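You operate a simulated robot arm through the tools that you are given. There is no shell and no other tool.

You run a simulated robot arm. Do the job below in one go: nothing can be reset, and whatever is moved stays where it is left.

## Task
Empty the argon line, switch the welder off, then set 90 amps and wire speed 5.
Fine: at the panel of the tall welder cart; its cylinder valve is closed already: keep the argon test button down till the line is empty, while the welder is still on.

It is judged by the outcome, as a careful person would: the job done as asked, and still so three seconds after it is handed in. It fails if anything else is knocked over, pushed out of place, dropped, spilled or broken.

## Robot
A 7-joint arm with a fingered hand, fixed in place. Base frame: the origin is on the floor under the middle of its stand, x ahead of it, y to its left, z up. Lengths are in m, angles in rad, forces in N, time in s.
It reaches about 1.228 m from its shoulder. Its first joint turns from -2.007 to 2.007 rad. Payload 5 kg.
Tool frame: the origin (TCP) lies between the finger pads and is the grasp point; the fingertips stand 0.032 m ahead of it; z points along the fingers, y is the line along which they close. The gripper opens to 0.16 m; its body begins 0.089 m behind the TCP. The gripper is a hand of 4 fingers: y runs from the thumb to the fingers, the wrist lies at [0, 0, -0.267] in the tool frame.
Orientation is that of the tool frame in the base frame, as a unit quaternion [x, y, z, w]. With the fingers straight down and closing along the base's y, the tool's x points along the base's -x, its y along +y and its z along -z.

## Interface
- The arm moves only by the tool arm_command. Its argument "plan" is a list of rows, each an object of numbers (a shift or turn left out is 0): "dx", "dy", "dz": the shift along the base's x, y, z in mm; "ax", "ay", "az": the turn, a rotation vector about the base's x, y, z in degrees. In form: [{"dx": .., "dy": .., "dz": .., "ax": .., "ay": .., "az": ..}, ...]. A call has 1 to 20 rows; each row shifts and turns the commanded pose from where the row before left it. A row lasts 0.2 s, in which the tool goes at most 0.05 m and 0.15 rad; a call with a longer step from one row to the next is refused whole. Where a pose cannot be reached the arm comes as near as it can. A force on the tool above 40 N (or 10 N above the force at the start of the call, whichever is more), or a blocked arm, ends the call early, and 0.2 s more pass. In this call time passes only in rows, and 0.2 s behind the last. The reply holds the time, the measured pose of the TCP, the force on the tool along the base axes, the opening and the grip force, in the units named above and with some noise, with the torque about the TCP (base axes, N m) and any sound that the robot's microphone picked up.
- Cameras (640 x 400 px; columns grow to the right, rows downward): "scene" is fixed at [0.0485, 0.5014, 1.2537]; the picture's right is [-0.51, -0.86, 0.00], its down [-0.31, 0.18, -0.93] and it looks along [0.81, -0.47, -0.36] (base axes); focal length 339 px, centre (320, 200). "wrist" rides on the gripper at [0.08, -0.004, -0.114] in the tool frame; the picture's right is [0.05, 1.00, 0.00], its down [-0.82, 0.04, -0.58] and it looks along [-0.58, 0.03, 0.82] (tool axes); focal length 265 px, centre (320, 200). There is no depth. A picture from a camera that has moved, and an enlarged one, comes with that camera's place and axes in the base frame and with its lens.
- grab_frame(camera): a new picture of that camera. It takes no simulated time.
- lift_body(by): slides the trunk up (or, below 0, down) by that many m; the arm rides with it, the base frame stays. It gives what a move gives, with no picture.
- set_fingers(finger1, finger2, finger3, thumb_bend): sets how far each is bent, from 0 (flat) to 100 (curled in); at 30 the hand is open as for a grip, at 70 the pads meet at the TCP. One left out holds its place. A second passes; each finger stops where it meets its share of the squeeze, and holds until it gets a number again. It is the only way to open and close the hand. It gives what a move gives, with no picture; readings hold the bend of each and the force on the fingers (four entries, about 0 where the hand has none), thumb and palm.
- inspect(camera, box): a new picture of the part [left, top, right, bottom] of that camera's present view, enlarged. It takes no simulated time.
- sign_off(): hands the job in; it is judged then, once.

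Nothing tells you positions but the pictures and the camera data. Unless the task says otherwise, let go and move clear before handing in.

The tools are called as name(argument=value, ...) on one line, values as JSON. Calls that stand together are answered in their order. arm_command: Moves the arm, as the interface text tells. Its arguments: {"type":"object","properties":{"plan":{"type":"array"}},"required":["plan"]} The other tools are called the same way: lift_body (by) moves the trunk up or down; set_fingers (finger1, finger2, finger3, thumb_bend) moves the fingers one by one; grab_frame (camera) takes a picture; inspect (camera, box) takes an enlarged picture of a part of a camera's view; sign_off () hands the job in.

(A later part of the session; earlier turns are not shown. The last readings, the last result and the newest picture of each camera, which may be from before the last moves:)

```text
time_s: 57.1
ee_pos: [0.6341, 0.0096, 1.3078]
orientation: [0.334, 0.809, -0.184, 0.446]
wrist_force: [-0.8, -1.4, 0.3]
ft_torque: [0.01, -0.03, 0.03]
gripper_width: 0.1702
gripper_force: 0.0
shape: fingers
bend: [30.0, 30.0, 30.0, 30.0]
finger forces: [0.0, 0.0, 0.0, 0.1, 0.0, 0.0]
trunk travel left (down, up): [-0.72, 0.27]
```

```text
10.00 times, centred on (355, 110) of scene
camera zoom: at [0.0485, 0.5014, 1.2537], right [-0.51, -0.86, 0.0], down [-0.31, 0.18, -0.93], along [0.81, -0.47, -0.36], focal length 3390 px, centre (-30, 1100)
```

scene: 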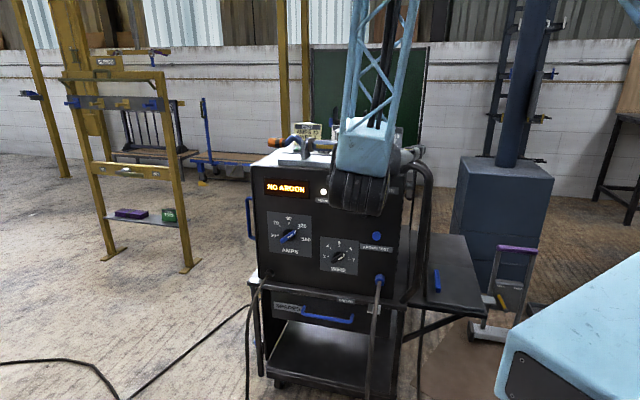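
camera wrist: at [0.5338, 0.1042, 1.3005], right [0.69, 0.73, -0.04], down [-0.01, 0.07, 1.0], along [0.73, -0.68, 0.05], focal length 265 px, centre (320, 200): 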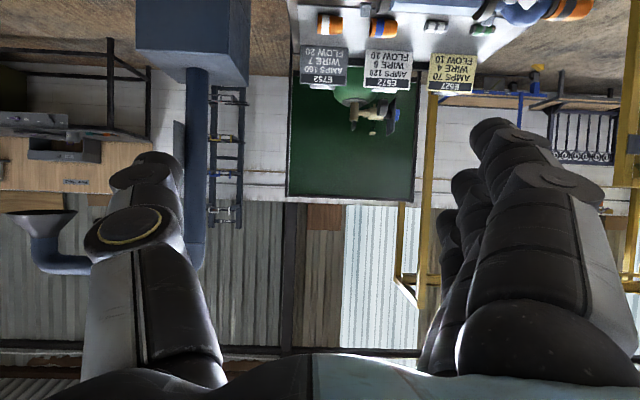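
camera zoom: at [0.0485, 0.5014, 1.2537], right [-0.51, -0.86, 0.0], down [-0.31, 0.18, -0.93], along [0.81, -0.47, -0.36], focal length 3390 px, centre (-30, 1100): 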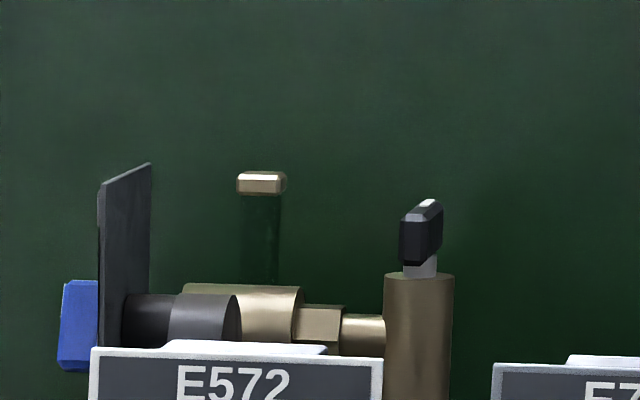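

The gauge and flow plate face the cart's left side, so they can't be read from here. I'll swing the hand out to the left, above everything, to get a view of them.

arm_command(plan=[{"dx": 20, "dy": 36, "az": -1.67}, {"dx": 20, "dy": 36, "az": -1.67}, {"dx": 25, "dy": 35, "az": -1.67}, {"dx": 30, "dy": 33, "az": -1.67}, {"dx": 31, "dy": 30, "az": -1.67}, {"dx": 31, "dy": 30, "az": -1.67}, {"dx": 31, "dy": 30, "az": -1.67}, {"dx": 31, "dy": 30, "az": -1.67}, {"dx": 31, "dy": 30, "az": -1.67}, {"dx": 31, "dy": 25, "az": -1.67}, {"dx": 31, "dy": 25, "az": -1.67}, {"dx": 31, "dy": 20, "az": -1.67}])

grab_frame(camera="wrist")

grab_frame(camera="scene")

```text
time_s: 59.7
ee_pos: [0.942, 0.346, 1.3115]
orientation: [0.47, 0.738, -0.262, 0.408]
wrist_force: [-0.3, 0.4, -1.0]
ft_torque: [-0.07, -0.03, 0.02]
gripper_width: 0.1704
gripper_force: 0.0
shape: fingers
bend: [30.0, 30.0, 30.0, 30.0]
finger forces: [0.1, 0.0, 0.0, 0.1, 0.0, 0.1]
out of reach, approached as far as the arm can: row 12
trunk travel left (down, up): [-0.72, 0.27]
```

```text
taken
camera wrist: at [0.8798, 0.4706, 1.3032], right [0.89, 0.45, -0.05], down [0.02, 0.07, 1.0], along [0.45, -0.89, 0.06], focal length 265 px, centre (320, 200)
```

wrist: 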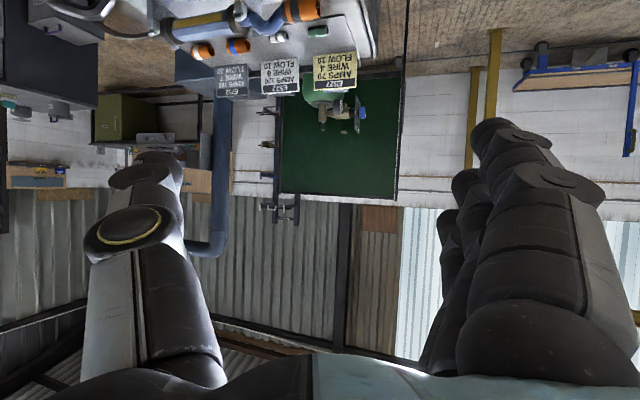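

```text
taken
```

scene: 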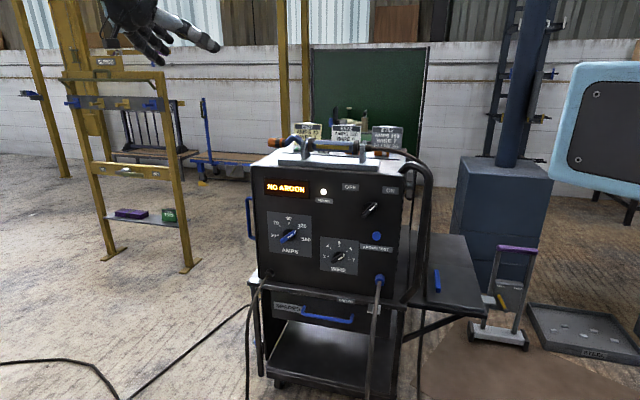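

The hand is out to the left, clear of everything, and the regulator is in view again from a new side. I'll enlarge it.

inspect(camera="wrist", box=[310, 90, 380, 140])

inspect(camera="wrist", box=[0, 0, 120, 130])

inspect(camera="scene", box=[250, 170, 410, 290])

```text
8.00 times, centred on (345, 115) of wrist
camera zoom: at [0.8798, 0.4706, 1.3032], right [0.89, 0.45, -0.05], down [0.02, 0.07, 1.0], along [0.45, -0.89, 0.06], focal length 2123 px, centre (120, 880)
```

zoom: 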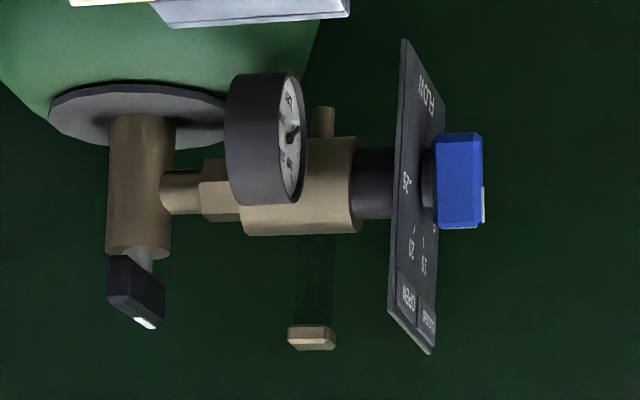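

```text
3.08 times, centred on (60, 65) of wrist
camera zoom: at [0.8798, 0.4706, 1.3032], right [0.89, 0.45, -0.05], down [0.02, 0.07, 1.0], along [0.45, -0.89, 0.06], focal length 817 px, centre (1120, 615)
```

zoom: 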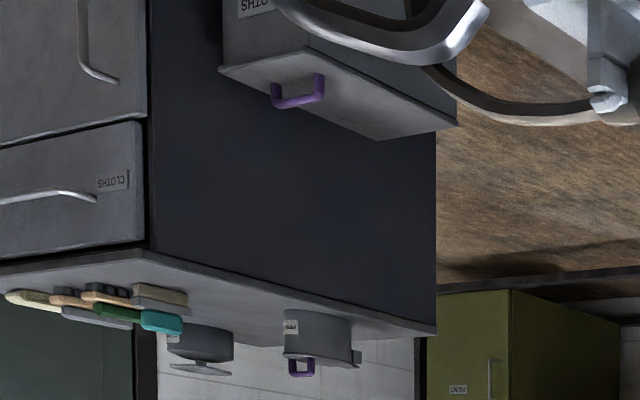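

```text
3.33 times, centred on (330, 230) of scene
camera zoom: at [0.0485, 0.5014, 1.2537], right [-0.51, -0.86, 0.0], down [-0.31, 0.18, -0.93], along [0.81, -0.47, -0.36], focal length 1130 px, centre (287, 100)
```

zoom: 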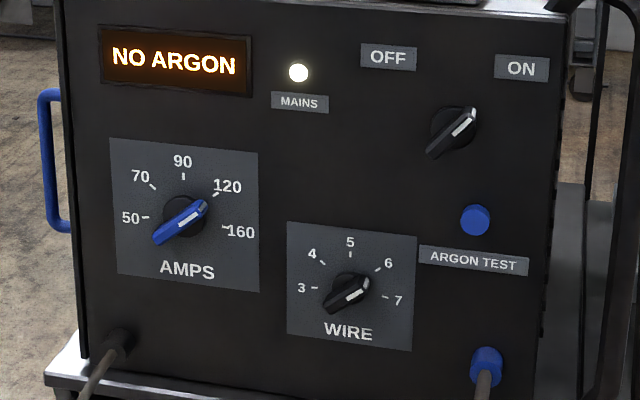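

The gauge dial and flow plate are now visible at an angle. I'll magnify the dial.

inspect(camera="wrist", box=[334, 98, 350, 116])

inspect(camera="wrist", box=[350, 94, 370, 136])

```text
16.00 times, centred on (342, 107) of wrist
camera zoom: at [0.8798, 0.4706, 1.3032], right [0.89, 0.45, -0.05], down [0.02, 0.07, 1.0], along [0.45, -0.89, 0.06], focal length 4246 px, centre (-32, 1688)
```

zoom: 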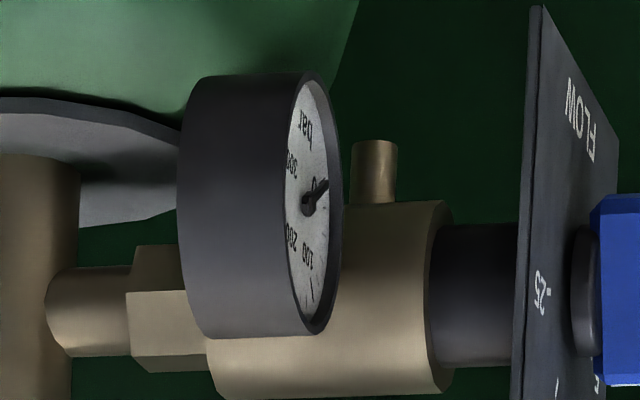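

```text
9.52 times, centred on (360, 115) of wrist
camera zoom: at [0.8798, 0.4706, 1.3032], right [0.89, 0.45, -0.05], down [0.02, 0.07, 1.0], along [0.45, -0.89, 0.06], focal length 2528 px, centre (-61, 1010)
```

zoom: 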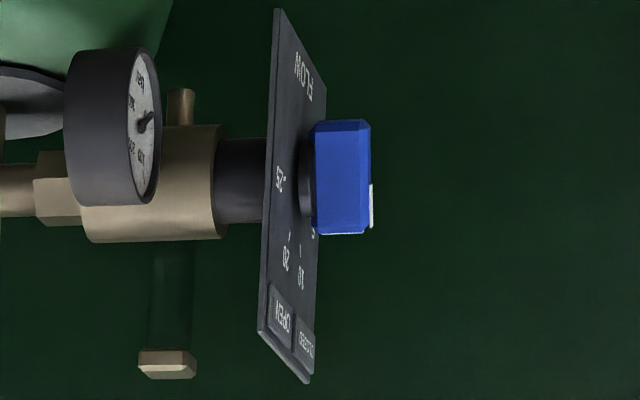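

The gauge needle rests at 0 bar, so the line is empty, and the mains lamp is still on. Next I'll return to the front of the panel for the ON/OFF switch.

arm_command(plan=[{"dx": -31, "dy": -20, "az": 1.67}, {"dx": -31, "dy": -25, "az": 1.67}, {"dx": -31, "dy": -25, "az": 1.67}, {"dx": -31, "dy": -30, "az": 1.67}, {"dx": -31, "dy": -30, "az": 1.67}, {"dx": -31, "dy": -30, "az": 1.67}, {"dx": -31, "dy": -30, "az": 1.67}, {"dx": -31, "dy": -30, "az": 1.67}, {"dx": -30, "dy": -33, "az": 1.67}, {"dx": -25, "dy": -35, "az": 1.67}, {"dx": -20, "dy": -36, "az": 1.67}, {"dx": -20, "dy": -36, "az": 1.67}, {"ax": -5.66, "ay": -5.66}, {"ax": -5.66, "ay": -5.66}, {"ax": -5.66, "ay": -5.66}, {"ax": -5.66, "ay": -5.66}])

```text
time_s: 63.1
ee_pos: [0.6006, -0.0184, 1.3086]
orientation: [0.27, 0.653, -0.272, 0.653]
wrist_force: [0.0, 0.0, 0.2]
ft_torque: [0.02, 0.01, -0.02]
gripper_width: 0.1705
gripper_force: 0.0
shape: fingers
bend: [30.0, 30.0, 30.0, 30.0]
finger forces: [0.1, 0.1, 0.0, 0.0, 0.0, 0.0]
trunk travel left (down, up): [-0.72, 0.27]
```

I'm back in front of the cart, square to it. I'll roll the hand 45° so its closing axis crosses the switch bar, line up with the switch, and lower the trunk.

arm_command(plan=[{"dx": 9.4, "dy": 6.7, "ax": 5.303, "ay": -5.303}, {"dx": 9.4, "dy": 6.7, "ax": 5.303, "ay": -5.303}, {"dx": 9.4, "dy": 6.7, "ax": 5.303, "ay": -5.303}, {"dx": 9.4, "dy": 6.7, "ax": 5.303, "ay": -5.303}, {"dx": 9.4, "dy": 6.7, "ax": 5.303, "ay": -5.303}, {"dx": 9.4, "dy": 6.7, "ax": 5.303, "ay": -5.303}])

set_fingers(finger1=55, finger2=55, finger3=55, thumb_bend=55)

lift_body(by=-0.435)

grab_frame(camera="wrist")

grab_frame(camera="scene")

```text
time_s: 64.5
ee_pos: [0.6568, 0.0224, 1.3095]
orientation: [0.5, 0.5, 0.0, 0.707]
wrist_force: [0.4, 0.0, 0.6]
ft_torque: [0.01, -0.01, -0.04]
gripper_width: 0.1708
gripper_force: 0.0
shape: fingers
bend: [30.0, 30.0, 30.0, 30.0]
finger forces: [0.1, 0.1, 0.0, 0.0, 0.0, 0.1]
trunk travel left (down, up): [-0.72, 0.27]
```

```text
time_s: 65.5
ee_pos: [0.6556, 0.0225, 1.3092]
orientation: [0.5, 0.501, 0.0, 0.707]
wrist_force: [0.2, 0.5, 0.5]
ft_torque: [-0.01, -0.01, 0.01]
gripper_width: 0.0725
gripper_force: 0.1
shape: fingers
bend: [55.0, 55.0, 55.0, 55.0]
finger forces: [0.0, 0.0, 0.0, 0.0, 0.0, 0.0]
trunk travel left (down, up): [-0.72, 0.27]
```

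```text
refused: -0.435 is not a number from -0.4 to 0.4
```

```text
taken
camera wrist: at [0.6141, 0.1401, 1.2496], right [0.53, 0.53, 0.67], down [-0.79, 0.02, 0.61], along [0.31, -0.85, 0.43], focal length 265 px, centre (320, 200)
```

wrist: 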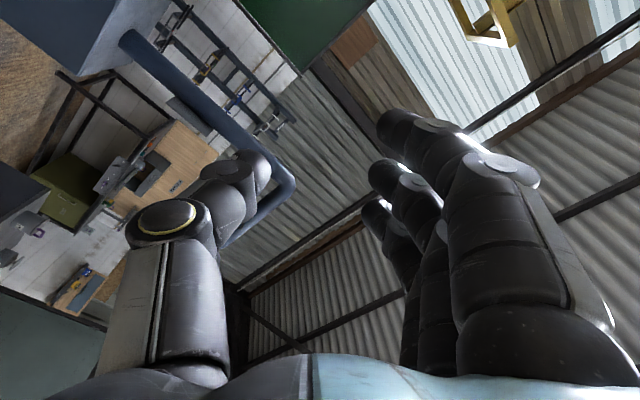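

```text
taken
```

scene: 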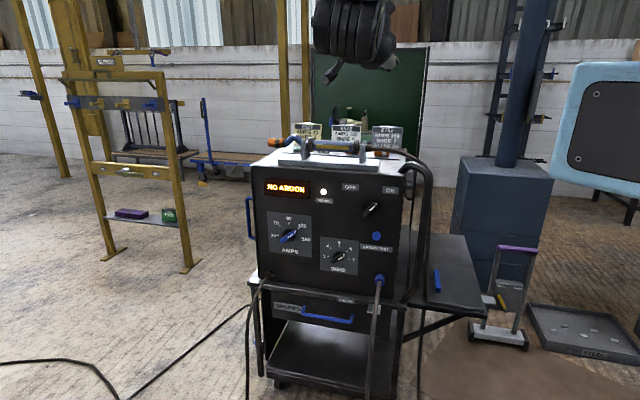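

The trunk step must be at most 0.4 m, so I'll lower it in two parts.

lift_body(by=-0.3)

lift_body(by=-0.135)

grab_frame(camera="wrist")

grab_frame(camera="scene")

```text
time_s: 68.5
ee_pos: [0.6563, 0.0222, 1.0098]
orientation: [0.499, 0.501, 0.0, 0.707]
wrist_force: [-1.0, -0.1, 0.6]
ft_torque: [0.02, 0.01, 0.0]
gripper_width: 0.0728
gripper_force: 0.1
shape: fingers
bend: [55.0, 55.0, 55.0, 55.0]
finger forces: [0.0, 0.0, 0.0, 0.0, 0.0, 0.0]
trunk travel left (down, up): [-0.42, 0.57]
```

```text
time_s: 70.1
ee_pos: [0.6564, 0.0228, 0.875]
orientation: [0.5, 0.501, 0.0, 0.707]
wrist_force: [-0.4, -0.8, 1.2]
ft_torque: [-0.01, -0.01, 0.02]
gripper_width: 0.0726
gripper_force: 0.0
shape: fingers
bend: [55.0, 55.0, 55.0, 55.0]
finger forces: [0.0, 0.0, 0.0, 0.0, 0.0, 0.0]
trunk travel left (down, up): [-0.285, 0.705]
```

```text
taken
camera wrist: at [0.6143, 0.14, 0.8145], right [0.53, 0.53, 0.67], down [-0.79, 0.02, 0.61], along [0.31, -0.85, 0.43], focal length 265 px, centre (320, 200)
```

wrist: 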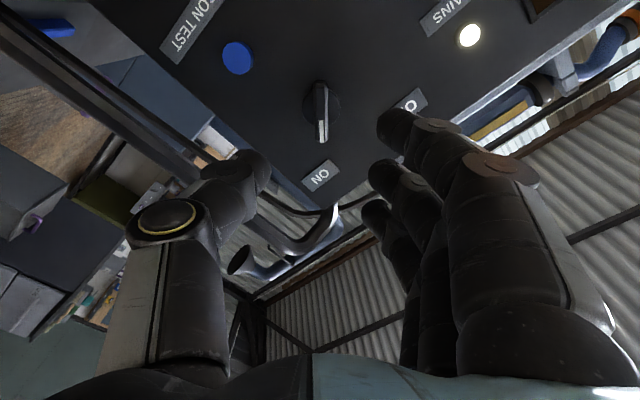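

```text
taken
```

scene: 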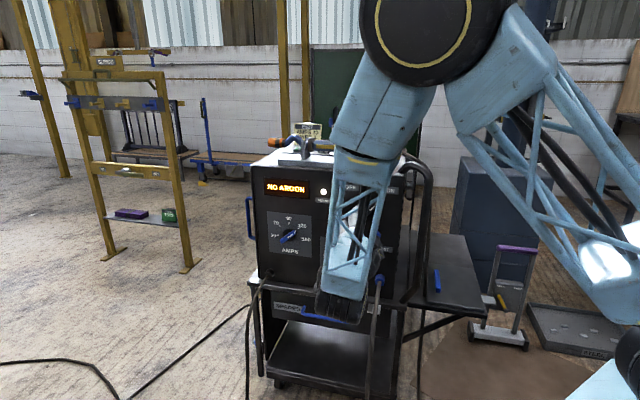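

The switch bar lies neatly between thumb and fingers, parallel to them. I'll enlarge to measure its alignment with the hand's axis.

inspect(camera="wrist", box=[270, 60, 370, 160])

```text
4.00 times, centred on (320, 110) of wrist
camera zoom: at [0.6143, 0.14, 0.8145], right [0.53, 0.53, 0.67], down [-0.79, 0.02, 0.61], along [0.31, -0.85, 0.43], focal length 1062 px, centre (320, 560)
```

zoom: 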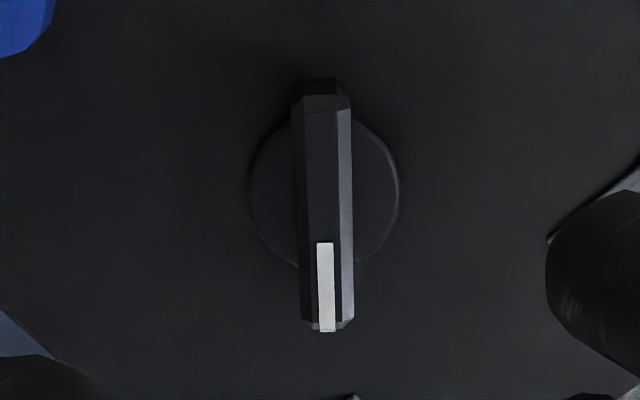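

The bar is about 56 × 14 × 19 mm and centred on the hand within a millimetre or two. I'll move in most of the way and check again before closing.

arm_command(plan=[{"dx": 18, "dy": -17.4}, {"dx": 18, "dy": -17.4}, {"dx": 18, "dy": -17.7}, {"dx": 17.7, "dy": -17.7}])

grab_frame(camera="wrist")

```text
time_s: 71.1
ee_pos: [0.7283, -0.0484, 0.8748]
orientation: [0.499, 0.501, -0.001, 0.707]
wrist_force: [0.4, 0.0, 0.2]
ft_torque: [0.04, 0.01, 0.0]
gripper_width: 0.0725
gripper_force: 0.0
shape: fingers
bend: [55.0, 55.0, 55.0, 55.0]
finger forces: [0.0, 0.0, 0.1, 0.1, 0.0, 0.0]
trunk travel left (down, up): [-0.285, 0.705]
```

```text
taken
camera wrist: at [0.6859, 0.07, 0.8146], right [0.53, 0.53, 0.67], down [-0.79, 0.02, 0.61], along [0.31, -0.85, 0.43], focal length 265 px, centre (320, 200)
```

wrist: 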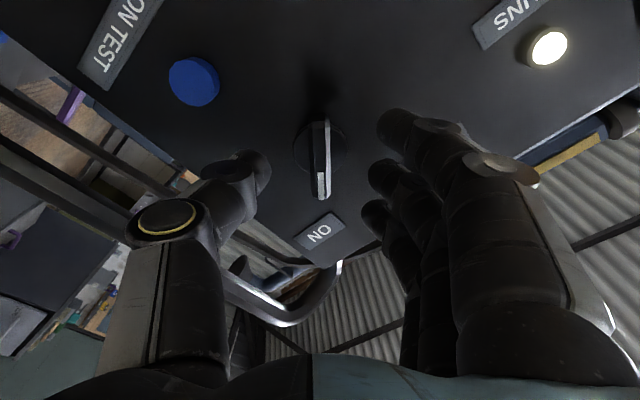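

Everything is aligned and clear. I'll advance the last two centimetres in small steps.

arm_command(plan=[{"dx": 4.2, "dy": -3.6}, {"dx": 4.2, "dy": -3.6}, {"dx": 3.9, "dy": -3.9}, {"dx": 2.8, "dy": -2.8}])

grab_frame(camera="wrist")

```text
time_s: 72.1
ee_pos: [0.7406, -0.063, 0.8755]
orientation: [0.5, 0.5, 0.0, 0.707]
wrist_force: [-1.3, -0.8, -0.9]
ft_torque: [-0.02, 0.0, -0.01]
gripper_width: 0.0727
gripper_force: 0.1
shape: fingers
bend: [55.0, 55.0, 55.0, 55.0]
finger forces: [0.1, 0.0, 0.0, 0.0, 0.0, 0.0]
trunk travel left (down, up): [-0.285, 0.705]
```

```text
taken
camera wrist: at [0.7003, 0.0553, 0.8158], right [0.53, 0.53, 0.67], down [-0.79, 0.02, 0.61], along [0.3, -0.85, 0.43], focal length 265 px, centre (320, 200)
```

wrist: 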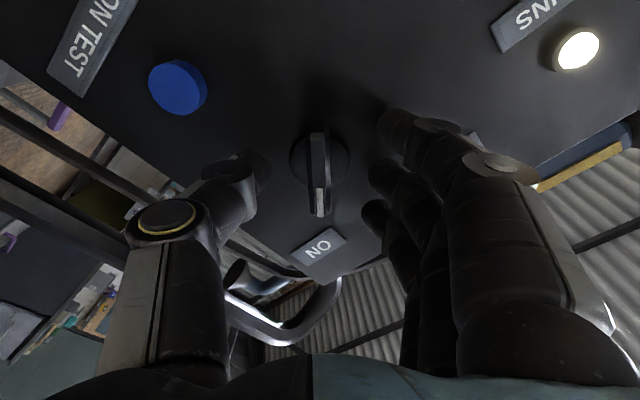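

The fingertips are now just off the panel on both sides of the bar. I'll nudge in 2 mm and close the fingers on it.

arm_command(plan=[{"dx": 1.4, "dy": -1.4, "dz": -1.5}, {"dx": 0}])

set_fingers(finger1=64, finger2=64, finger3=64, thumb_bend=64)

grab_frame(camera="wrist")

```text
time_s: 72.7
ee_pos: [0.7426, -0.0638, 0.8747]
orientation: [0.499, 0.501, -0.001, 0.707]
wrist_force: [-1.1, 0.1, 0.7]
ft_torque: [-0.02, 0.02, 0.03]
gripper_width: 0.0723
gripper_force: 0.2
shape: fingers
bend: [55.0, 55.0, 55.0, 55.0]
finger forces: [0.0, 0.0, 0.1, 0.1, 0.0, 0.0]
trunk travel left (down, up): [-0.285, 0.705]
```

```text
time_s: 73.7
ee_pos: [0.7425, -0.0642, 0.8738]
orientation: [0.499, 0.501, 0.0, 0.707]
wrist_force: [-0.4, 0.1, 0.3]
ft_torque: [-0.04, 0.0, -0.01]
gripper_width: 0.0407
gripper_force: 0.0
shape: fingers
bend: [64.0, 64.0, 64.0, 64.0]
finger forces: [0.0, 0.0, 0.0, 0.0, 0.0, 0.0]
trunk travel left (down, up): [-0.285, 0.705]
```

```text
taken
camera wrist: at [0.7011, 0.054, 0.8139], right [0.53, 0.53, 0.67], down [-0.79, 0.02, 0.61], along [0.31, -0.85, 0.43], focal length 265 px, centre (320, 200)
```

wrist: 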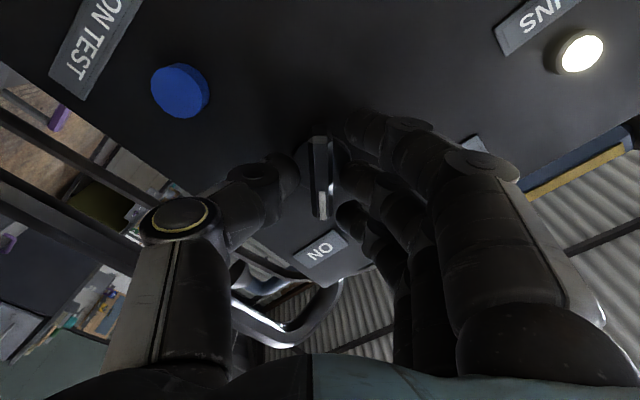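

Thumb and fingers straddle the bar evenly. I'll close them onto it.

set_fingers(finger1=76, finger2=76, finger3=76, thumb_bend=76)

grab_frame(camera="wrist")

```text
time_s: 74.7
ee_pos: [0.7437, -0.0645, 0.8734]
orientation: [0.499, 0.501, 0.0, 0.707]
wrist_force: [14.4, -3.8, 8.7]
ft_torque: [-0.19, -0.1, 0.12]
gripper_width: 0.027
gripper_force: 17.2
shape: fingers
bend: [70.0, 69.0, 67.0, 69.0]
finger forces: [6.4, 7.7, 8.3, 0.1, 12.0, 0.0]
trunk travel left (down, up): [-0.285, 0.705]
```

```text
taken
camera wrist: at [0.7017, 0.0538, 0.8142], right [0.53, 0.53, 0.67], down [-0.79, 0.02, 0.61], along [0.31, -0.85, 0.43], focal length 265 px, centre (320, 200)
```

wrist: 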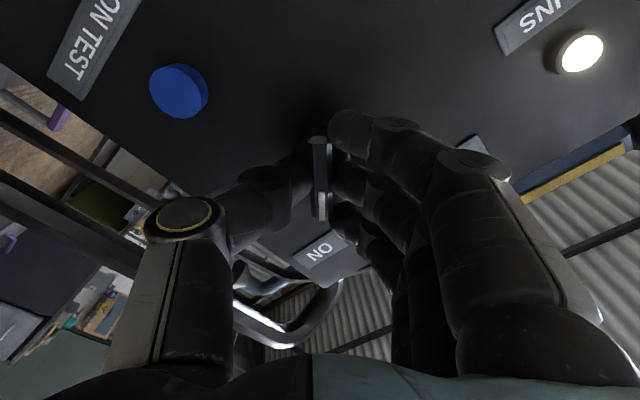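

The bar is gripped at about 17 N. I'll turn it counter-clockwise toward OFF, 90° about the panel normal.

arm_command(plan=[{"ax": -5.303, "ay": 5.303}, {"ax": -5.303, "ay": 5.303}, {"ax": -5.303, "ay": 5.303}, {"ax": -5.303, "ay": 5.303}, {"ax": -5.303, "ay": 5.303}, {"ax": -5.303, "ay": 5.303}])

grab_frame(camera="wrist")

```text
time_s: 76.1
ee_pos: [0.7436, -0.0643, 0.8737]
orientation: [0.27, 0.654, -0.271, 0.653]
wrist_force: [8.1, -5.7, 14.7]
ft_torque: [-0.19, -0.24, 0.06]
gripper_width: 0.0276
gripper_force: 16.6
shape: fingers
bend: [71.0, 69.0, 67.0, 69.0]
finger forces: [4.8, 5.6, 6.3, 0.0, 15.9, 0.0]
trunk travel left (down, up): [-0.285, 0.705]
```

```text
taken
camera wrist: at [0.6608, 0.0129, 0.7931], right [0.71, 0.71, -0.05], down [-0.38, 0.44, 0.82], along [0.6, -0.56, 0.58], focal length 265 px, centre (320, 200)
```

wrist: 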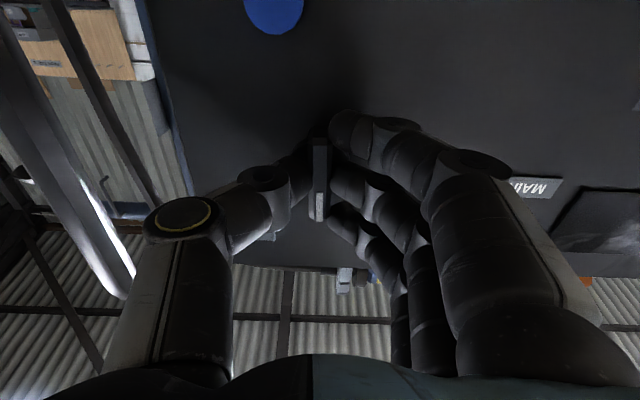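

The bar turned with the hand and the display has already gone dark. I'll turn the remaining 45° so it sits fully at OFF.

arm_command(plan=[{"ax": -5.303, "ay": 5.303}, {"ax": -5.303, "ay": 5.303}, {"ax": -5.303, "ay": 5.303}, {"ax": -5.303, "ay": 5.303}, {"ax": -5.303, "ay": 5.303}, {"ax": -5.303, "ay": 5.303}])

grab_frame(camera="wrist")

grab_frame(camera="scene")

```text
time_s: 77.5
ee_pos: [0.7428, -0.0638, 0.8715]
orientation: [0.0, 0.708, -0.501, 0.498]
wrist_force: [2.5, -5.0, 3.3]
ft_torque: [0.14, -0.2, -0.04]
gripper_width: 0.029
gripper_force: 17.1
shape: fingers
bend: [71.0, 70.0, 70.0, 69.0]
finger forces: [6.6, 5.1, 2.9, 0.0, 19.4, 0.0]
trunk travel left (down, up): [-0.285, 0.705]
```

```text
taken
camera wrist: at [0.6215, -0.0259, 0.8185], right [0.47, 0.47, -0.74], down [0.02, 0.84, 0.55], along [0.88, -0.28, 0.38], focal length 265 px, centre (320, 200)
```

wrist: 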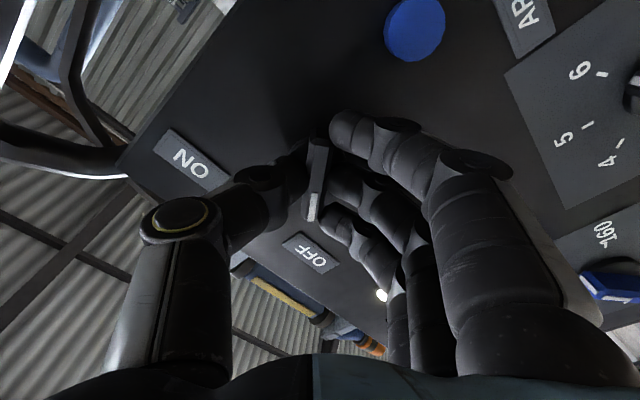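

```text
taken
```

scene: 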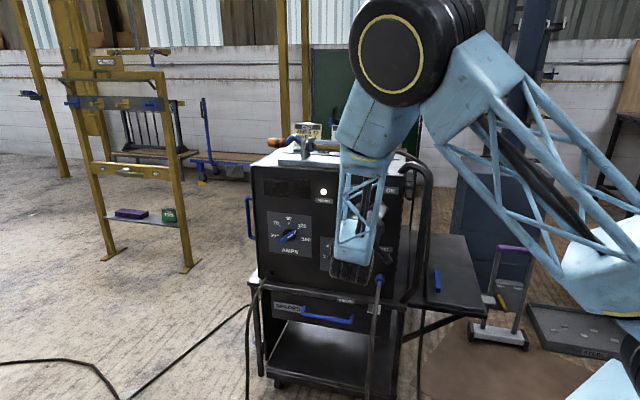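

The display is off and the bar now points at OFF, with a small reaction torque as if at its stop. I'll release the fingers and look at where the switch settles.

set_fingers(finger1=58, finger2=58, finger3=58, thumb_bend=58)

arm_command(plan=[{"dx": -7, "dy": 7}, {"dx": -14, "dy": 14}, {"dx": -21, "dy": 21}, {"dx": -21, "dy": 21}, {"dx": -21, "dy": 21}])

grab_frame(camera="wrist")

inspect(camera="wrist", box=[270, 60, 370, 160])

```text
time_s: 78.5
ee_pos: [0.7442, -0.0641, 0.8731]
orientation: [0.0, 0.708, -0.499, 0.5]
wrist_force: [-0.4, -1.4, -0.3]
ft_torque: [0.01, 0.02, 0.0]
gripper_width: 0.0636
gripper_force: 0.1
shape: fingers
bend: [57.0, 57.0, 57.0, 57.0]
finger forces: [0.0, 0.1, 0.0, 0.0, 0.0, 0.0]
trunk travel left (down, up): [-0.285, 0.705]
```

```text
time_s: 79.7
ee_pos: [0.6597, 0.023, 0.8716]
orientation: [0.001, 0.707, -0.5, 0.499]
wrist_force: [-0.3, -1.0, 0.0]
ft_torque: [-0.03, -0.02, -0.01]
gripper_width: 0.0634
gripper_force: 0.1
shape: fingers
bend: [57.0, 57.0, 57.0, 57.0]
finger forces: [0.0, 0.1, 0.1, 0.0, 0.1, 0.0]
trunk travel left (down, up): [-0.285, 0.705]
```

```text
taken
camera wrist: at [0.5389, 0.0604, 0.8183], right [0.47, 0.47, -0.74], down [0.02, 0.84, 0.55], along [0.88, -0.28, 0.39], focal length 265 px, centre (320, 200)
```

wrist: 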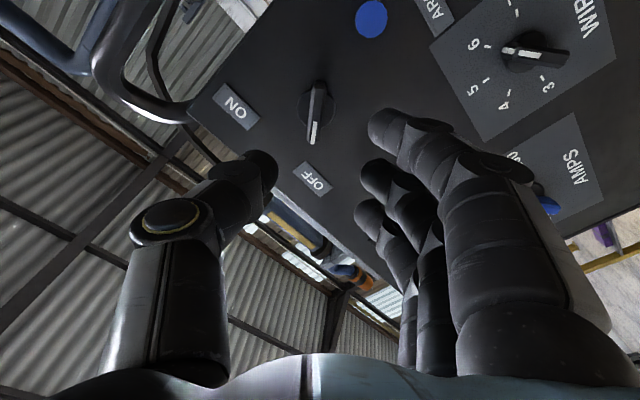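

```text
4.00 times, centred on (320, 110) of wrist
camera zoom: at [0.5389, 0.0604, 0.8183], right [0.47, 0.47, -0.74], down [0.02, 0.84, 0.55], along [0.88, -0.28, 0.39], focal length 1062 px, centre (320, 560)
```

zoom: 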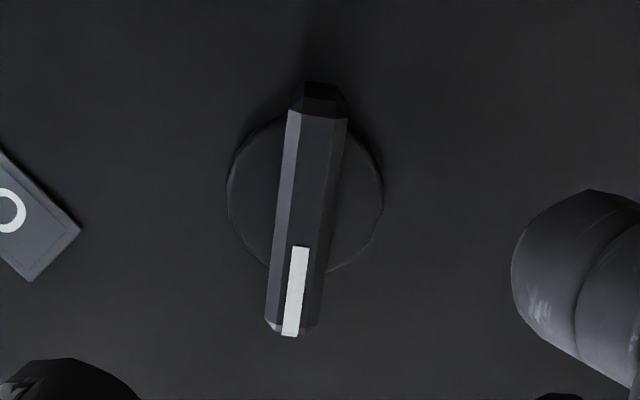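

The switch has turned about 82° and settled pointing at OFF, and the display is dark. Next I'll go to the AMPS knob, rolling the hand to match its bar, which points at 120.

arm_command(plan=[{"dx": 13.5, "dy": 13.7, "ax": 5.167, "ay": -5.167}, {"dx": 13.5, "dy": 13.7, "ax": 5.167, "ay": -5.167}, {"dx": 13.5, "dy": 13.7, "ax": 5.167, "ay": -5.167}, {"dx": 13.5, "dy": 13.7, "ax": 5.167, "ay": -5.167}, {"dx": 13.5, "dy": 13.7, "ax": 5.167, "ay": -5.167}, {"dx": 13.5, "dy": 13.7, "ax": 5.167, "ay": -5.167}, {"dx": 13.5, "dy": 13.7, "ax": 5.167, "ay": -5.167}, {"dx": 13.5, "dy": 13.7, "ax": 5.167, "ay": -5.167}, {"dx": 13.5, "dy": 13.7, "ax": 5.167, "ay": -5.167}, {"dx": 13.5, "dy": 13.7, "ax": 5.167, "ay": -5.167}, {"dx": 13.5, "dy": 13.7, "ax": 5.167, "ay": -5.167}, {"dx": 13.5, "dy": 13.7, "ax": 5.167, "ay": -5.167}, {"dx": 13.5, "dy": 13.7, "ax": 5.167, "ay": -5.167}])

lift_body(by=-0.115)

grab_frame(camera="wrist")

grab_frame(camera="scene")

```text
time_s: 82.5
ee_pos: [0.8328, 0.1999, 0.8732]
orientation: [0.522, 0.477, 0.031, 0.706]
wrist_force: [0.0, -1.0, 0.3]
ft_torque: [0.0, 0.0, 0.05]
gripper_width: 0.0638
gripper_force: 0.0
shape: fingers
bend: [57.0, 57.0, 57.0, 57.0]
finger forces: [0.0, 0.0, 0.0, 0.0, 0.0, 0.0]
trunk travel left (down, up): [-0.285, 0.705]
```

```text
time_s: 84.0
ee_pos: [0.8334, 0.2011, 0.7592]
orientation: [0.521, 0.479, 0.033, 0.706]
wrist_force: [-0.4, 0.2, 0.0]
ft_torque: [-0.01, -0.01, 0.01]
gripper_width: 0.0637
gripper_force: 0.1
shape: fingers
bend: [57.0, 57.0, 57.0, 57.0]
finger forces: [0.0, 0.1, 0.1, 0.1, 0.0, 0.0]
trunk travel left (down, up): [-0.17, 0.82]
```

```text
taken
camera wrist: at [0.7949, 0.3223, 0.7034], right [0.48, 0.48, 0.73], down [-0.83, -0.02, 0.56], along [0.28, -0.88, 0.39], focal length 265 px, centre (320, 200)
```

wrist: 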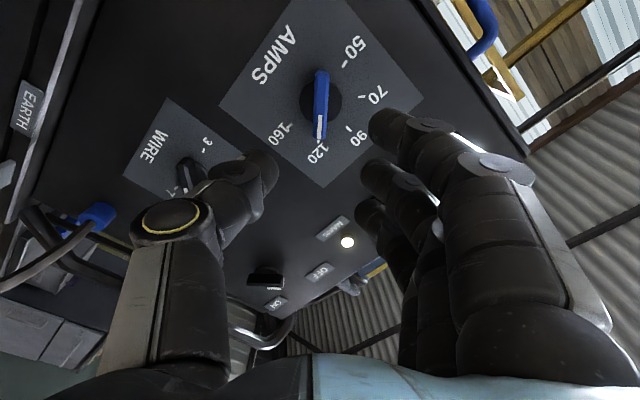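

```text
taken
```

scene: 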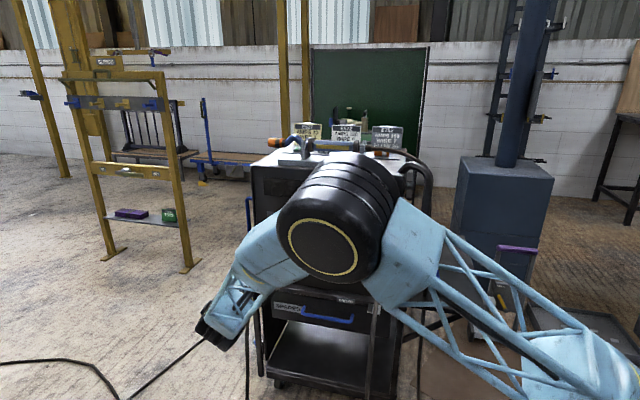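

The AMPS knob is centred between thumb and fingers with its bar pointing at 120. I'll enlarge to measure it.

inspect(camera="wrist", box=[270, 50, 370, 150])

```text
4.00 times, centred on (320, 100) of wrist
camera zoom: at [0.7949, 0.3223, 0.7034], right [0.48, 0.48, 0.73], down [-0.83, -0.02, 0.56], along [0.28, -0.88, 0.39], focal length 1062 px, centre (320, 600)
```

zoom: 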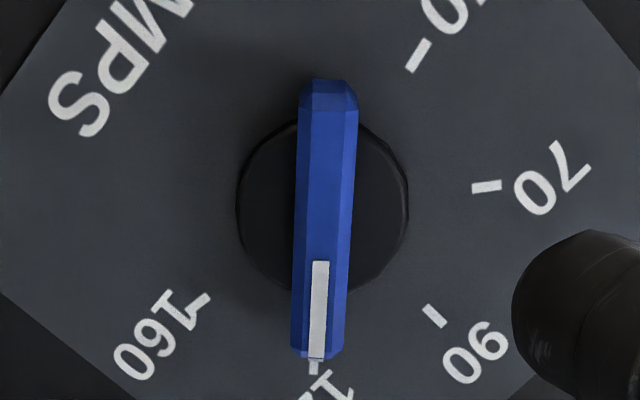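

The bar is aligned with the hand; the knob sits about 7 mm off the hand's axis, lower-left. I'll correct that and move in most of the way.

arm_command(plan=[{"dx": 3.8, "dy": 3.8, "dz": -4.5}, {"dx": 18, "dy": -18}, {"dx": 18, "dy": -18}, {"dx": 18, "dy": -18}, {"dx": 14, "dy": -14}])

grab_frame(camera="wrist")

inspect(camera="wrist", box=[260, 80, 380, 230])

```text
time_s: 85.2
ee_pos: [0.9037, 0.1355, 0.7542]
orientation: [0.521, 0.478, 0.032, 0.706]
wrist_force: [-0.6, 1.1, 0.5]
ft_torque: [-0.01, -0.01, -0.02]
gripper_width: 0.0637
gripper_force: 0.1
shape: fingers
bend: [57.0, 57.0, 57.0, 57.0]
finger forces: [0.0, 0.0, 0.0, 0.1, 0.0, 0.0]
trunk travel left (down, up): [-0.17, 0.82]
```

```text
taken
camera wrist: at [0.8665, 0.2578, 0.6996], right [0.48, 0.48, 0.73], down [-0.83, -0.02, 0.56], along [0.28, -0.88, 0.39], focal length 265 px, centre (320, 200)
```

wrist: 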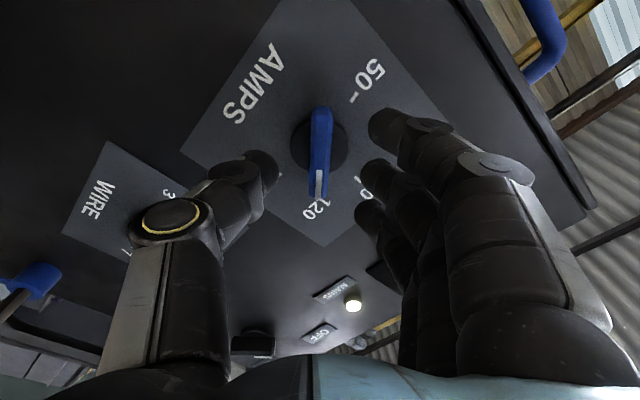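

```text
2.67 times, centred on (320, 155) of wrist
camera zoom: at [0.8665, 0.2578, 0.6996], right [0.48, 0.48, 0.73], down [-0.83, -0.02, 0.56], along [0.28, -0.88, 0.39], focal length 708 px, centre (320, 320)
```

zoom: 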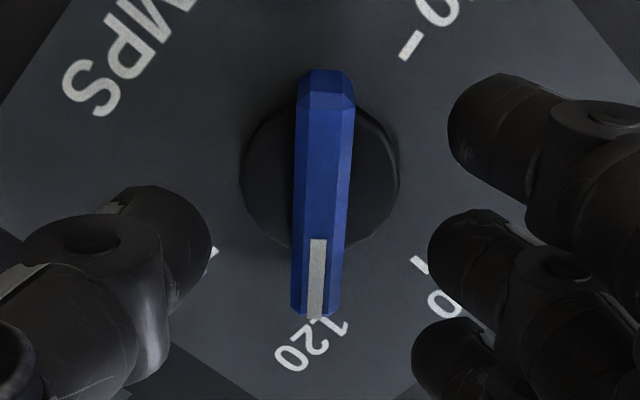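

The knob is within about 3 mm of the axis now. I'll trim that and advance to just off the panel.

arm_command(plan=[{"dx": 5.9, "dy": -2.9, "dz": -2}, {"dx": 4.9, "dy": -3.9}, {"dx": 4.2, "dy": -4.2}, {"dx": 3.5, "dy": -3.5}, {"dx": 2, "dy": -2}])

grab_frame(camera="wrist")

```text
time_s: 86.4
ee_pos: [0.9248, 0.1216, 0.7525]
orientation: [0.521, 0.478, 0.032, 0.706]
wrist_force: [0.0, 0.0, -0.3]
ft_torque: [-0.05, -0.01, -0.03]
gripper_width: 0.0638
gripper_force: 0.0
shape: fingers
bend: [57.0, 57.0, 57.0, 57.0]
finger forces: [0.0, 0.1, 0.1, 0.0, 0.0, 0.0]
trunk travel left (down, up): [-0.17, 0.82]
```

```text
taken
camera wrist: at [0.887, 0.2421, 0.6968], right [0.48, 0.48, 0.73], down [-0.83, -0.02, 0.56], along [0.28, -0.88, 0.39], focal length 265 px, centre (320, 200)
```

wrist: 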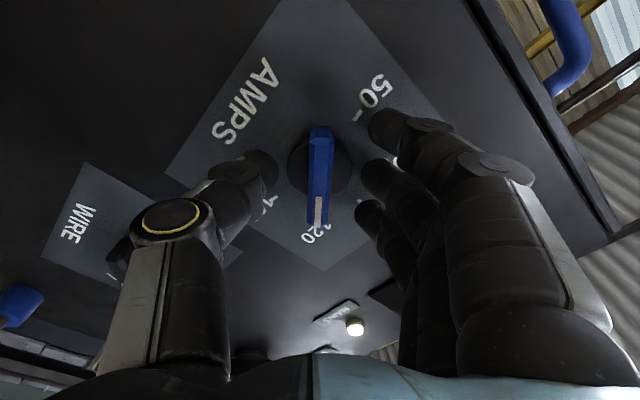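

Thumb and fingers straddle the blue bar evenly, tips just off the panel. I'll go in 2–3 mm and grip.

arm_command(plan=[{"dx": 1.8, "dy": -1.8}, {"dx": 0}])

set_fingers(finger1=76, finger2=76, finger3=76, thumb_bend=76)

grab_frame(camera="wrist")

```text
time_s: 87.0
ee_pos: [0.928, 0.1185, 0.7507]
orientation: [0.521, 0.479, 0.031, 0.706]
wrist_force: [-0.3, -0.5, -0.2]
ft_torque: [-0.02, 0.03, -0.04]
gripper_width: 0.0639
gripper_force: 0.0
shape: fingers
bend: [57.0, 57.0, 57.0, 57.0]
finger forces: [0.1, 0.1, 0.0, 0.0, 0.1, 0.1]
trunk travel left (down, up): [-0.17, 0.82]
```

```text
time_s: 88.0
ee_pos: [0.9273, 0.1178, 0.752]
orientation: [0.521, 0.478, 0.031, 0.707]
wrist_force: [16.5, -2.4, 4.0]
ft_torque: [-0.11, -0.03, 0.22]
gripper_width: 0.0276
gripper_force: 16.5
shape: fingers
bend: [70.0, 69.0, 69.0, 69.0]
finger forces: [6.7, 7.4, 7.1, 0.1, 12.6, 0.0]
trunk travel left (down, up): [-0.17, 0.82]
```

```text
taken
camera wrist: at [0.8894, 0.2403, 0.6963], right [0.48, 0.48, 0.73], down [-0.83, -0.02, 0.56], along [0.28, -0.88, 0.39], focal length 265 px, centre (320, 200)
```

wrist: 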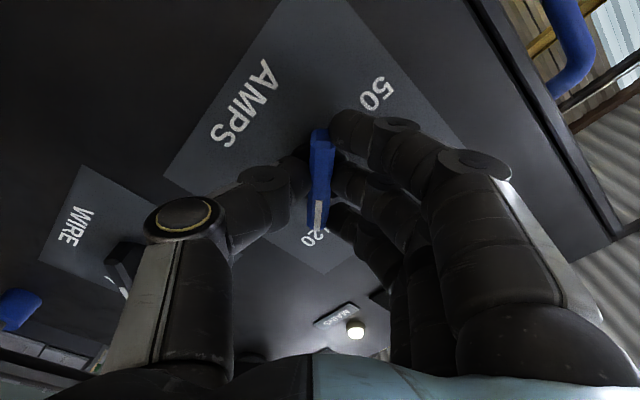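

The bar is gripped. I'll turn it 50° counter-clockwise, from 120 to 90, and look.

arm_command(plan=[{"ax": -5.051, "ay": 5.051}, {"ax": -5.051, "ay": 5.051}, {"ax": -5.051, "ay": 5.051}, {"ax": -5.051, "ay": 5.051}, {"ax": -5.051, "ay": 5.051}, {"ax": -5.051, "ay": 5.051}, {"ax": -5.051, "ay": 5.051}])

grab_frame(camera="wrist")

inspect(camera="wrist", box=[240, 80, 400, 280])

```text
time_s: 89.6
ee_pos: [0.9272, 0.1172, 0.7502]
orientation: [0.27, 0.655, -0.271, 0.652]
wrist_force: [-6.7, -7.3, -14.4]
ft_torque: [0.29, 0.16, -0.23]
gripper_width: 0.0281
gripper_force: 18.0
shape: fingers
bend: [71.0, 70.0, 70.0, 69.0]
finger forces: [5.6, 4.3, 3.9, 0.0, 22.6, 0.0]
trunk travel left (down, up): [-0.17, 0.82]
```

```text
taken
camera wrist: at [0.8441, 0.1942, 0.6696], right [0.71, 0.71, -0.06], down [-0.37, 0.44, 0.82], along [0.6, -0.56, 0.57], focal length 265 px, centre (320, 200)
```

wrist: 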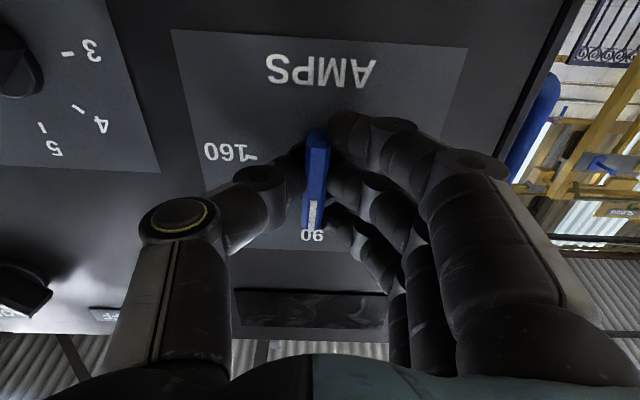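

```text
2.00 times, centred on (320, 180) of wrist
camera zoom: at [0.8441, 0.1942, 0.6696], right [0.71, 0.71, -0.06], down [-0.37, 0.44, 0.82], along [0.6, -0.56, 0.57], focal length 531 px, centre (320, 240)
```

zoom: 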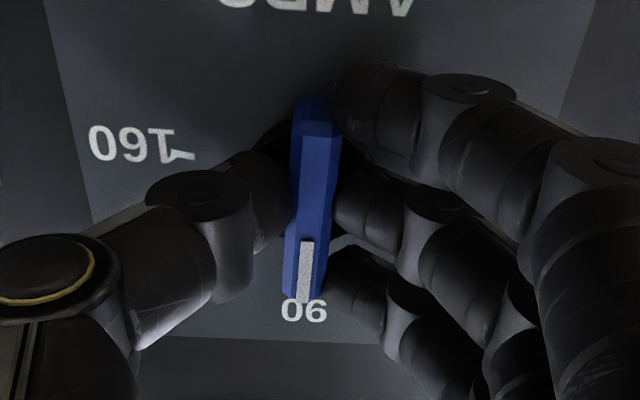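

The bar now points at 90. I'll release, back away, and check the reading.

set_fingers(finger1=58, finger2=58, finger3=58, thumb_bend=58)

arm_command(plan=[{"dx": -7, "dy": 7}, {"dx": -14, "dy": 14}, {"dx": -21, "dy": 21}, {"dx": -21, "dy": 21}, {"dx": -21, "dy": 21}])

grab_frame(camera="wrist")

inspect(camera="wrist", box=[240, 30, 400, 170])

```text
time_s: 90.6
ee_pos: [0.9272, 0.1172, 0.7511]
orientation: [0.271, 0.653, -0.271, 0.653]
wrist_force: [0.8, -0.2, 0.8]
ft_torque: [-0.01, -0.05, 0.02]
gripper_width: 0.0637
gripper_force: 0.1
shape: fingers
bend: [57.0, 57.0, 57.0, 57.0]
finger forces: [0.1, 0.0, 0.0, 0.0, 0.1, 0.0]
trunk travel left (down, up): [-0.17, 0.82]
```

```text
time_s: 91.8
ee_pos: [0.845, 0.2006, 0.7495]
orientation: [0.271, 0.654, -0.27, 0.653]
wrist_force: [-0.1, -1.3, -0.1]
ft_torque: [0.01, 0.01, -0.01]
gripper_width: 0.0634
gripper_force: 0.1
shape: fingers
bend: [57.0, 57.0, 57.0, 57.0]
finger forces: [0.0, 0.1, 0.0, 0.0, 0.0, 0.0]
trunk travel left (down, up): [-0.17, 0.82]
```

```text
taken
camera wrist: at [0.7622, 0.2784, 0.6692], right [0.71, 0.71, -0.05], down [-0.38, 0.44, 0.82], along [0.6, -0.56, 0.58], focal length 265 px, centre (320, 200)
```

wrist: 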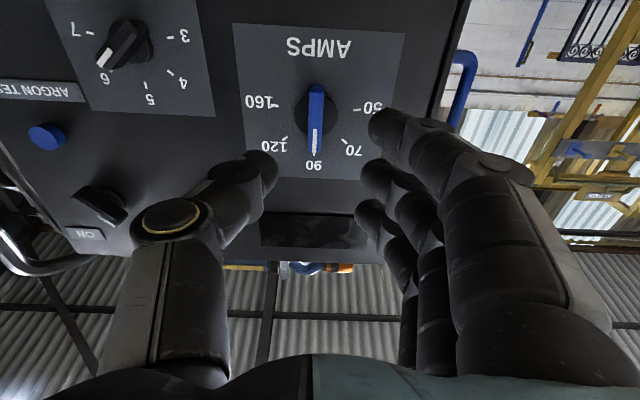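

```text
2.86 times, centred on (320, 100) of wrist
camera zoom: at [0.7622, 0.2784, 0.6692], right [0.71, 0.71, -0.05], down [-0.38, 0.44, 0.82], along [0.6, -0.56, 0.58], focal length 758 px, centre (320, 486)
```

zoom: 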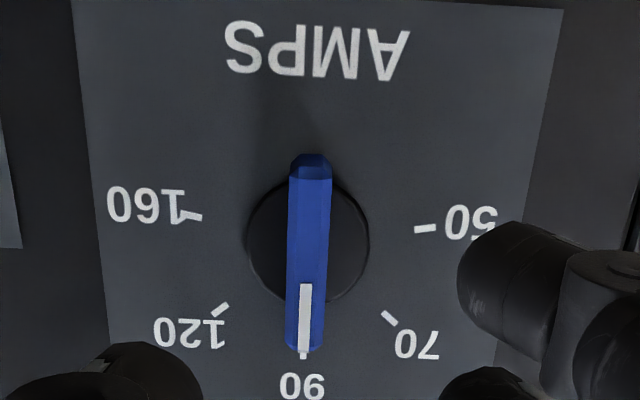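

AMPS is set cleanly at 90. Next I'll move to the WIRE knob, rolling the hand back to match its bar, which points at 6.

arm_command(plan=[{"dx": -17.7, "dy": -16.4, "dz": -7.2, "ax": 5.051, "ay": -5.051}, {"dx": -17.7, "dy": -16.4, "dz": -7.2, "ax": 5.051, "ay": -5.051}, {"dx": -17.7, "dy": -16.4, "dz": -7.2, "ax": 5.051, "ay": -5.051}, {"dx": -17.7, "dy": -16.4, "dz": -7.2, "ax": 5.051, "ay": -5.051}, {"dx": -17.7, "dy": -16.4, "dz": -7.2, "ax": 5.051, "ay": -5.051}, {"dx": -17.7, "dy": -16.4, "dz": -7.2, "ax": 5.051, "ay": -5.051}, {"dx": -17.7, "dy": -16.4, "dz": -7.2, "ax": 5.051, "ay": -5.051}])

grab_frame(camera="wrist")

inspect(camera="wrist", box=[270, 50, 370, 150])

grab_frame(camera="scene")

```text
time_s: 93.4
ee_pos: [0.7206, 0.0894, 0.7015]
orientation: [0.521, 0.478, 0.032, 0.706]
wrist_force: [-0.4, -0.4, 0.2]
ft_torque: [0.01, -0.01, 0.03]
gripper_width: 0.0637
gripper_force: 0.1
shape: fingers
bend: [57.0, 57.0, 57.0, 57.0]
finger forces: [0.0, 0.0, 0.1, 0.0, 0.1, 0.0]
trunk travel left (down, up): [-0.17, 0.82]
```

```text
taken
camera wrist: at [0.6821, 0.211, 0.6464], right [0.48, 0.48, 0.73], down [-0.83, -0.02, 0.56], along [0.28, -0.88, 0.39], focal length 265 px, centre (320, 200)
```

wrist: 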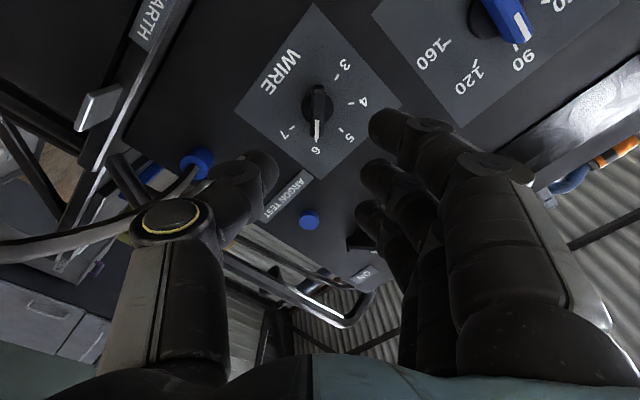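

```text
4.00 times, centred on (320, 100) of wrist
camera zoom: at [0.6821, 0.211, 0.6464], right [0.48, 0.48, 0.73], down [-0.83, -0.02, 0.56], along [0.28, -0.88, 0.39], focal length 1062 px, centre (320, 600)
```

zoom: 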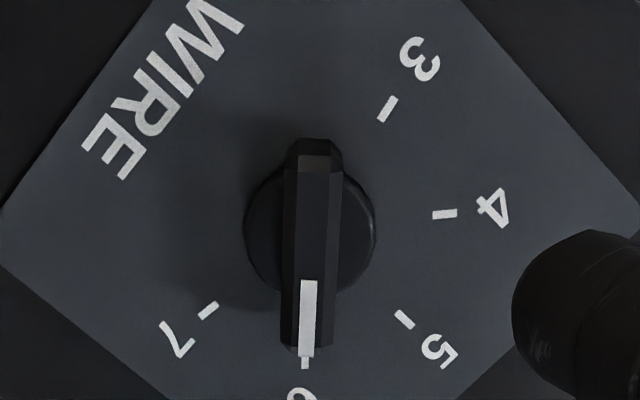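

```text
taken
```

scene: 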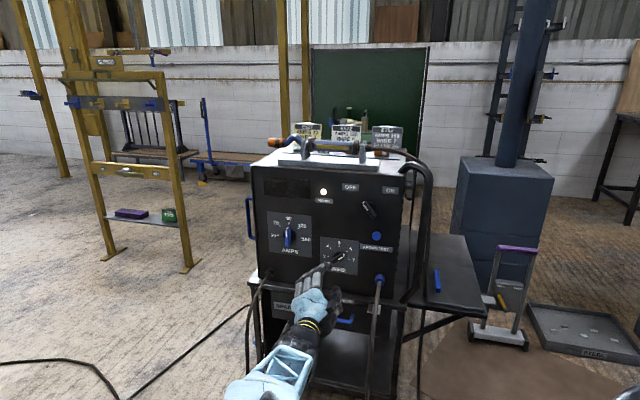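

The WIRE knob is centred within 3 mm and its bar points at 6; the hanging cable is well to the right of the thumb. I'll trim the offset and move in.

arm_command(plan=[{"dx": -0.6, "dy": -0.6, "dz": -2.5}, {"dx": 18, "dy": -18}, {"dx": 18, "dy": -18}, {"dx": 18, "dy": -18}, {"dx": 12, "dy": -12}])

grab_frame(camera="wrist")

inspect(camera="wrist", box=[260, 80, 380, 230])

```text
time_s: 94.6
ee_pos: [0.7837, 0.0232, 0.6991]
orientation: [0.52, 0.479, 0.032, 0.707]
wrist_force: [-1.6, 0.2, 0.5]
ft_torque: [0.0, 0.0, 0.0]
gripper_width: 0.0636
gripper_force: 0.1
shape: fingers
bend: [57.0, 57.0, 57.0, 57.0]
finger forces: [0.1, 0.0, 0.0, 0.1, 0.0, 0.0]
trunk travel left (down, up): [-0.17, 0.82]
```

```text
taken
camera wrist: at [0.7463, 0.1462, 0.6447], right [0.48, 0.48, 0.73], down [-0.83, -0.02, 0.56], along [0.28, -0.88, 0.39], focal length 265 px, centre (320, 200)
```

wrist: 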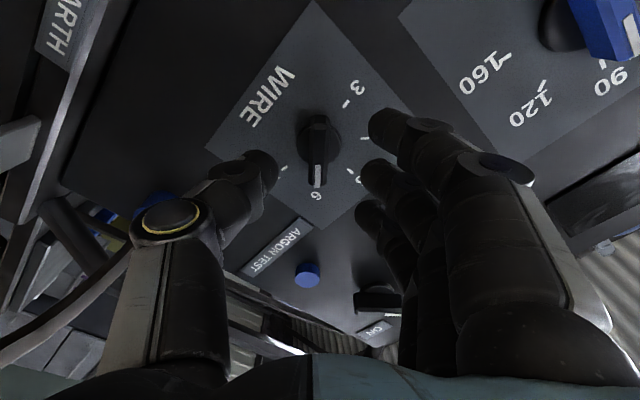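

```text
2.67 times, centred on (320, 155) of wrist
camera zoom: at [0.7463, 0.1462, 0.6447], right [0.48, 0.48, 0.73], down [-0.83, -0.02, 0.56], along [0.28, -0.88, 0.39], focal length 708 px, centre (320, 320)
```

zoom: 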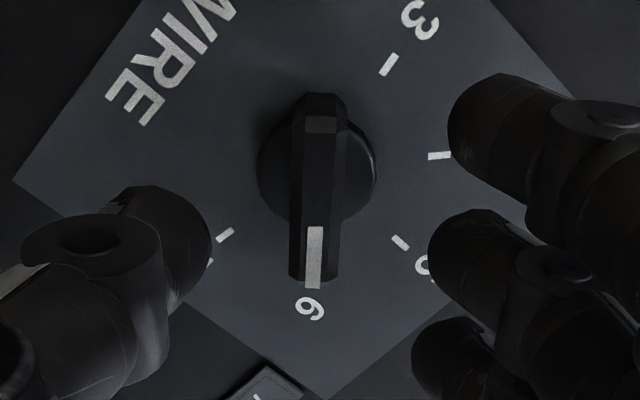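

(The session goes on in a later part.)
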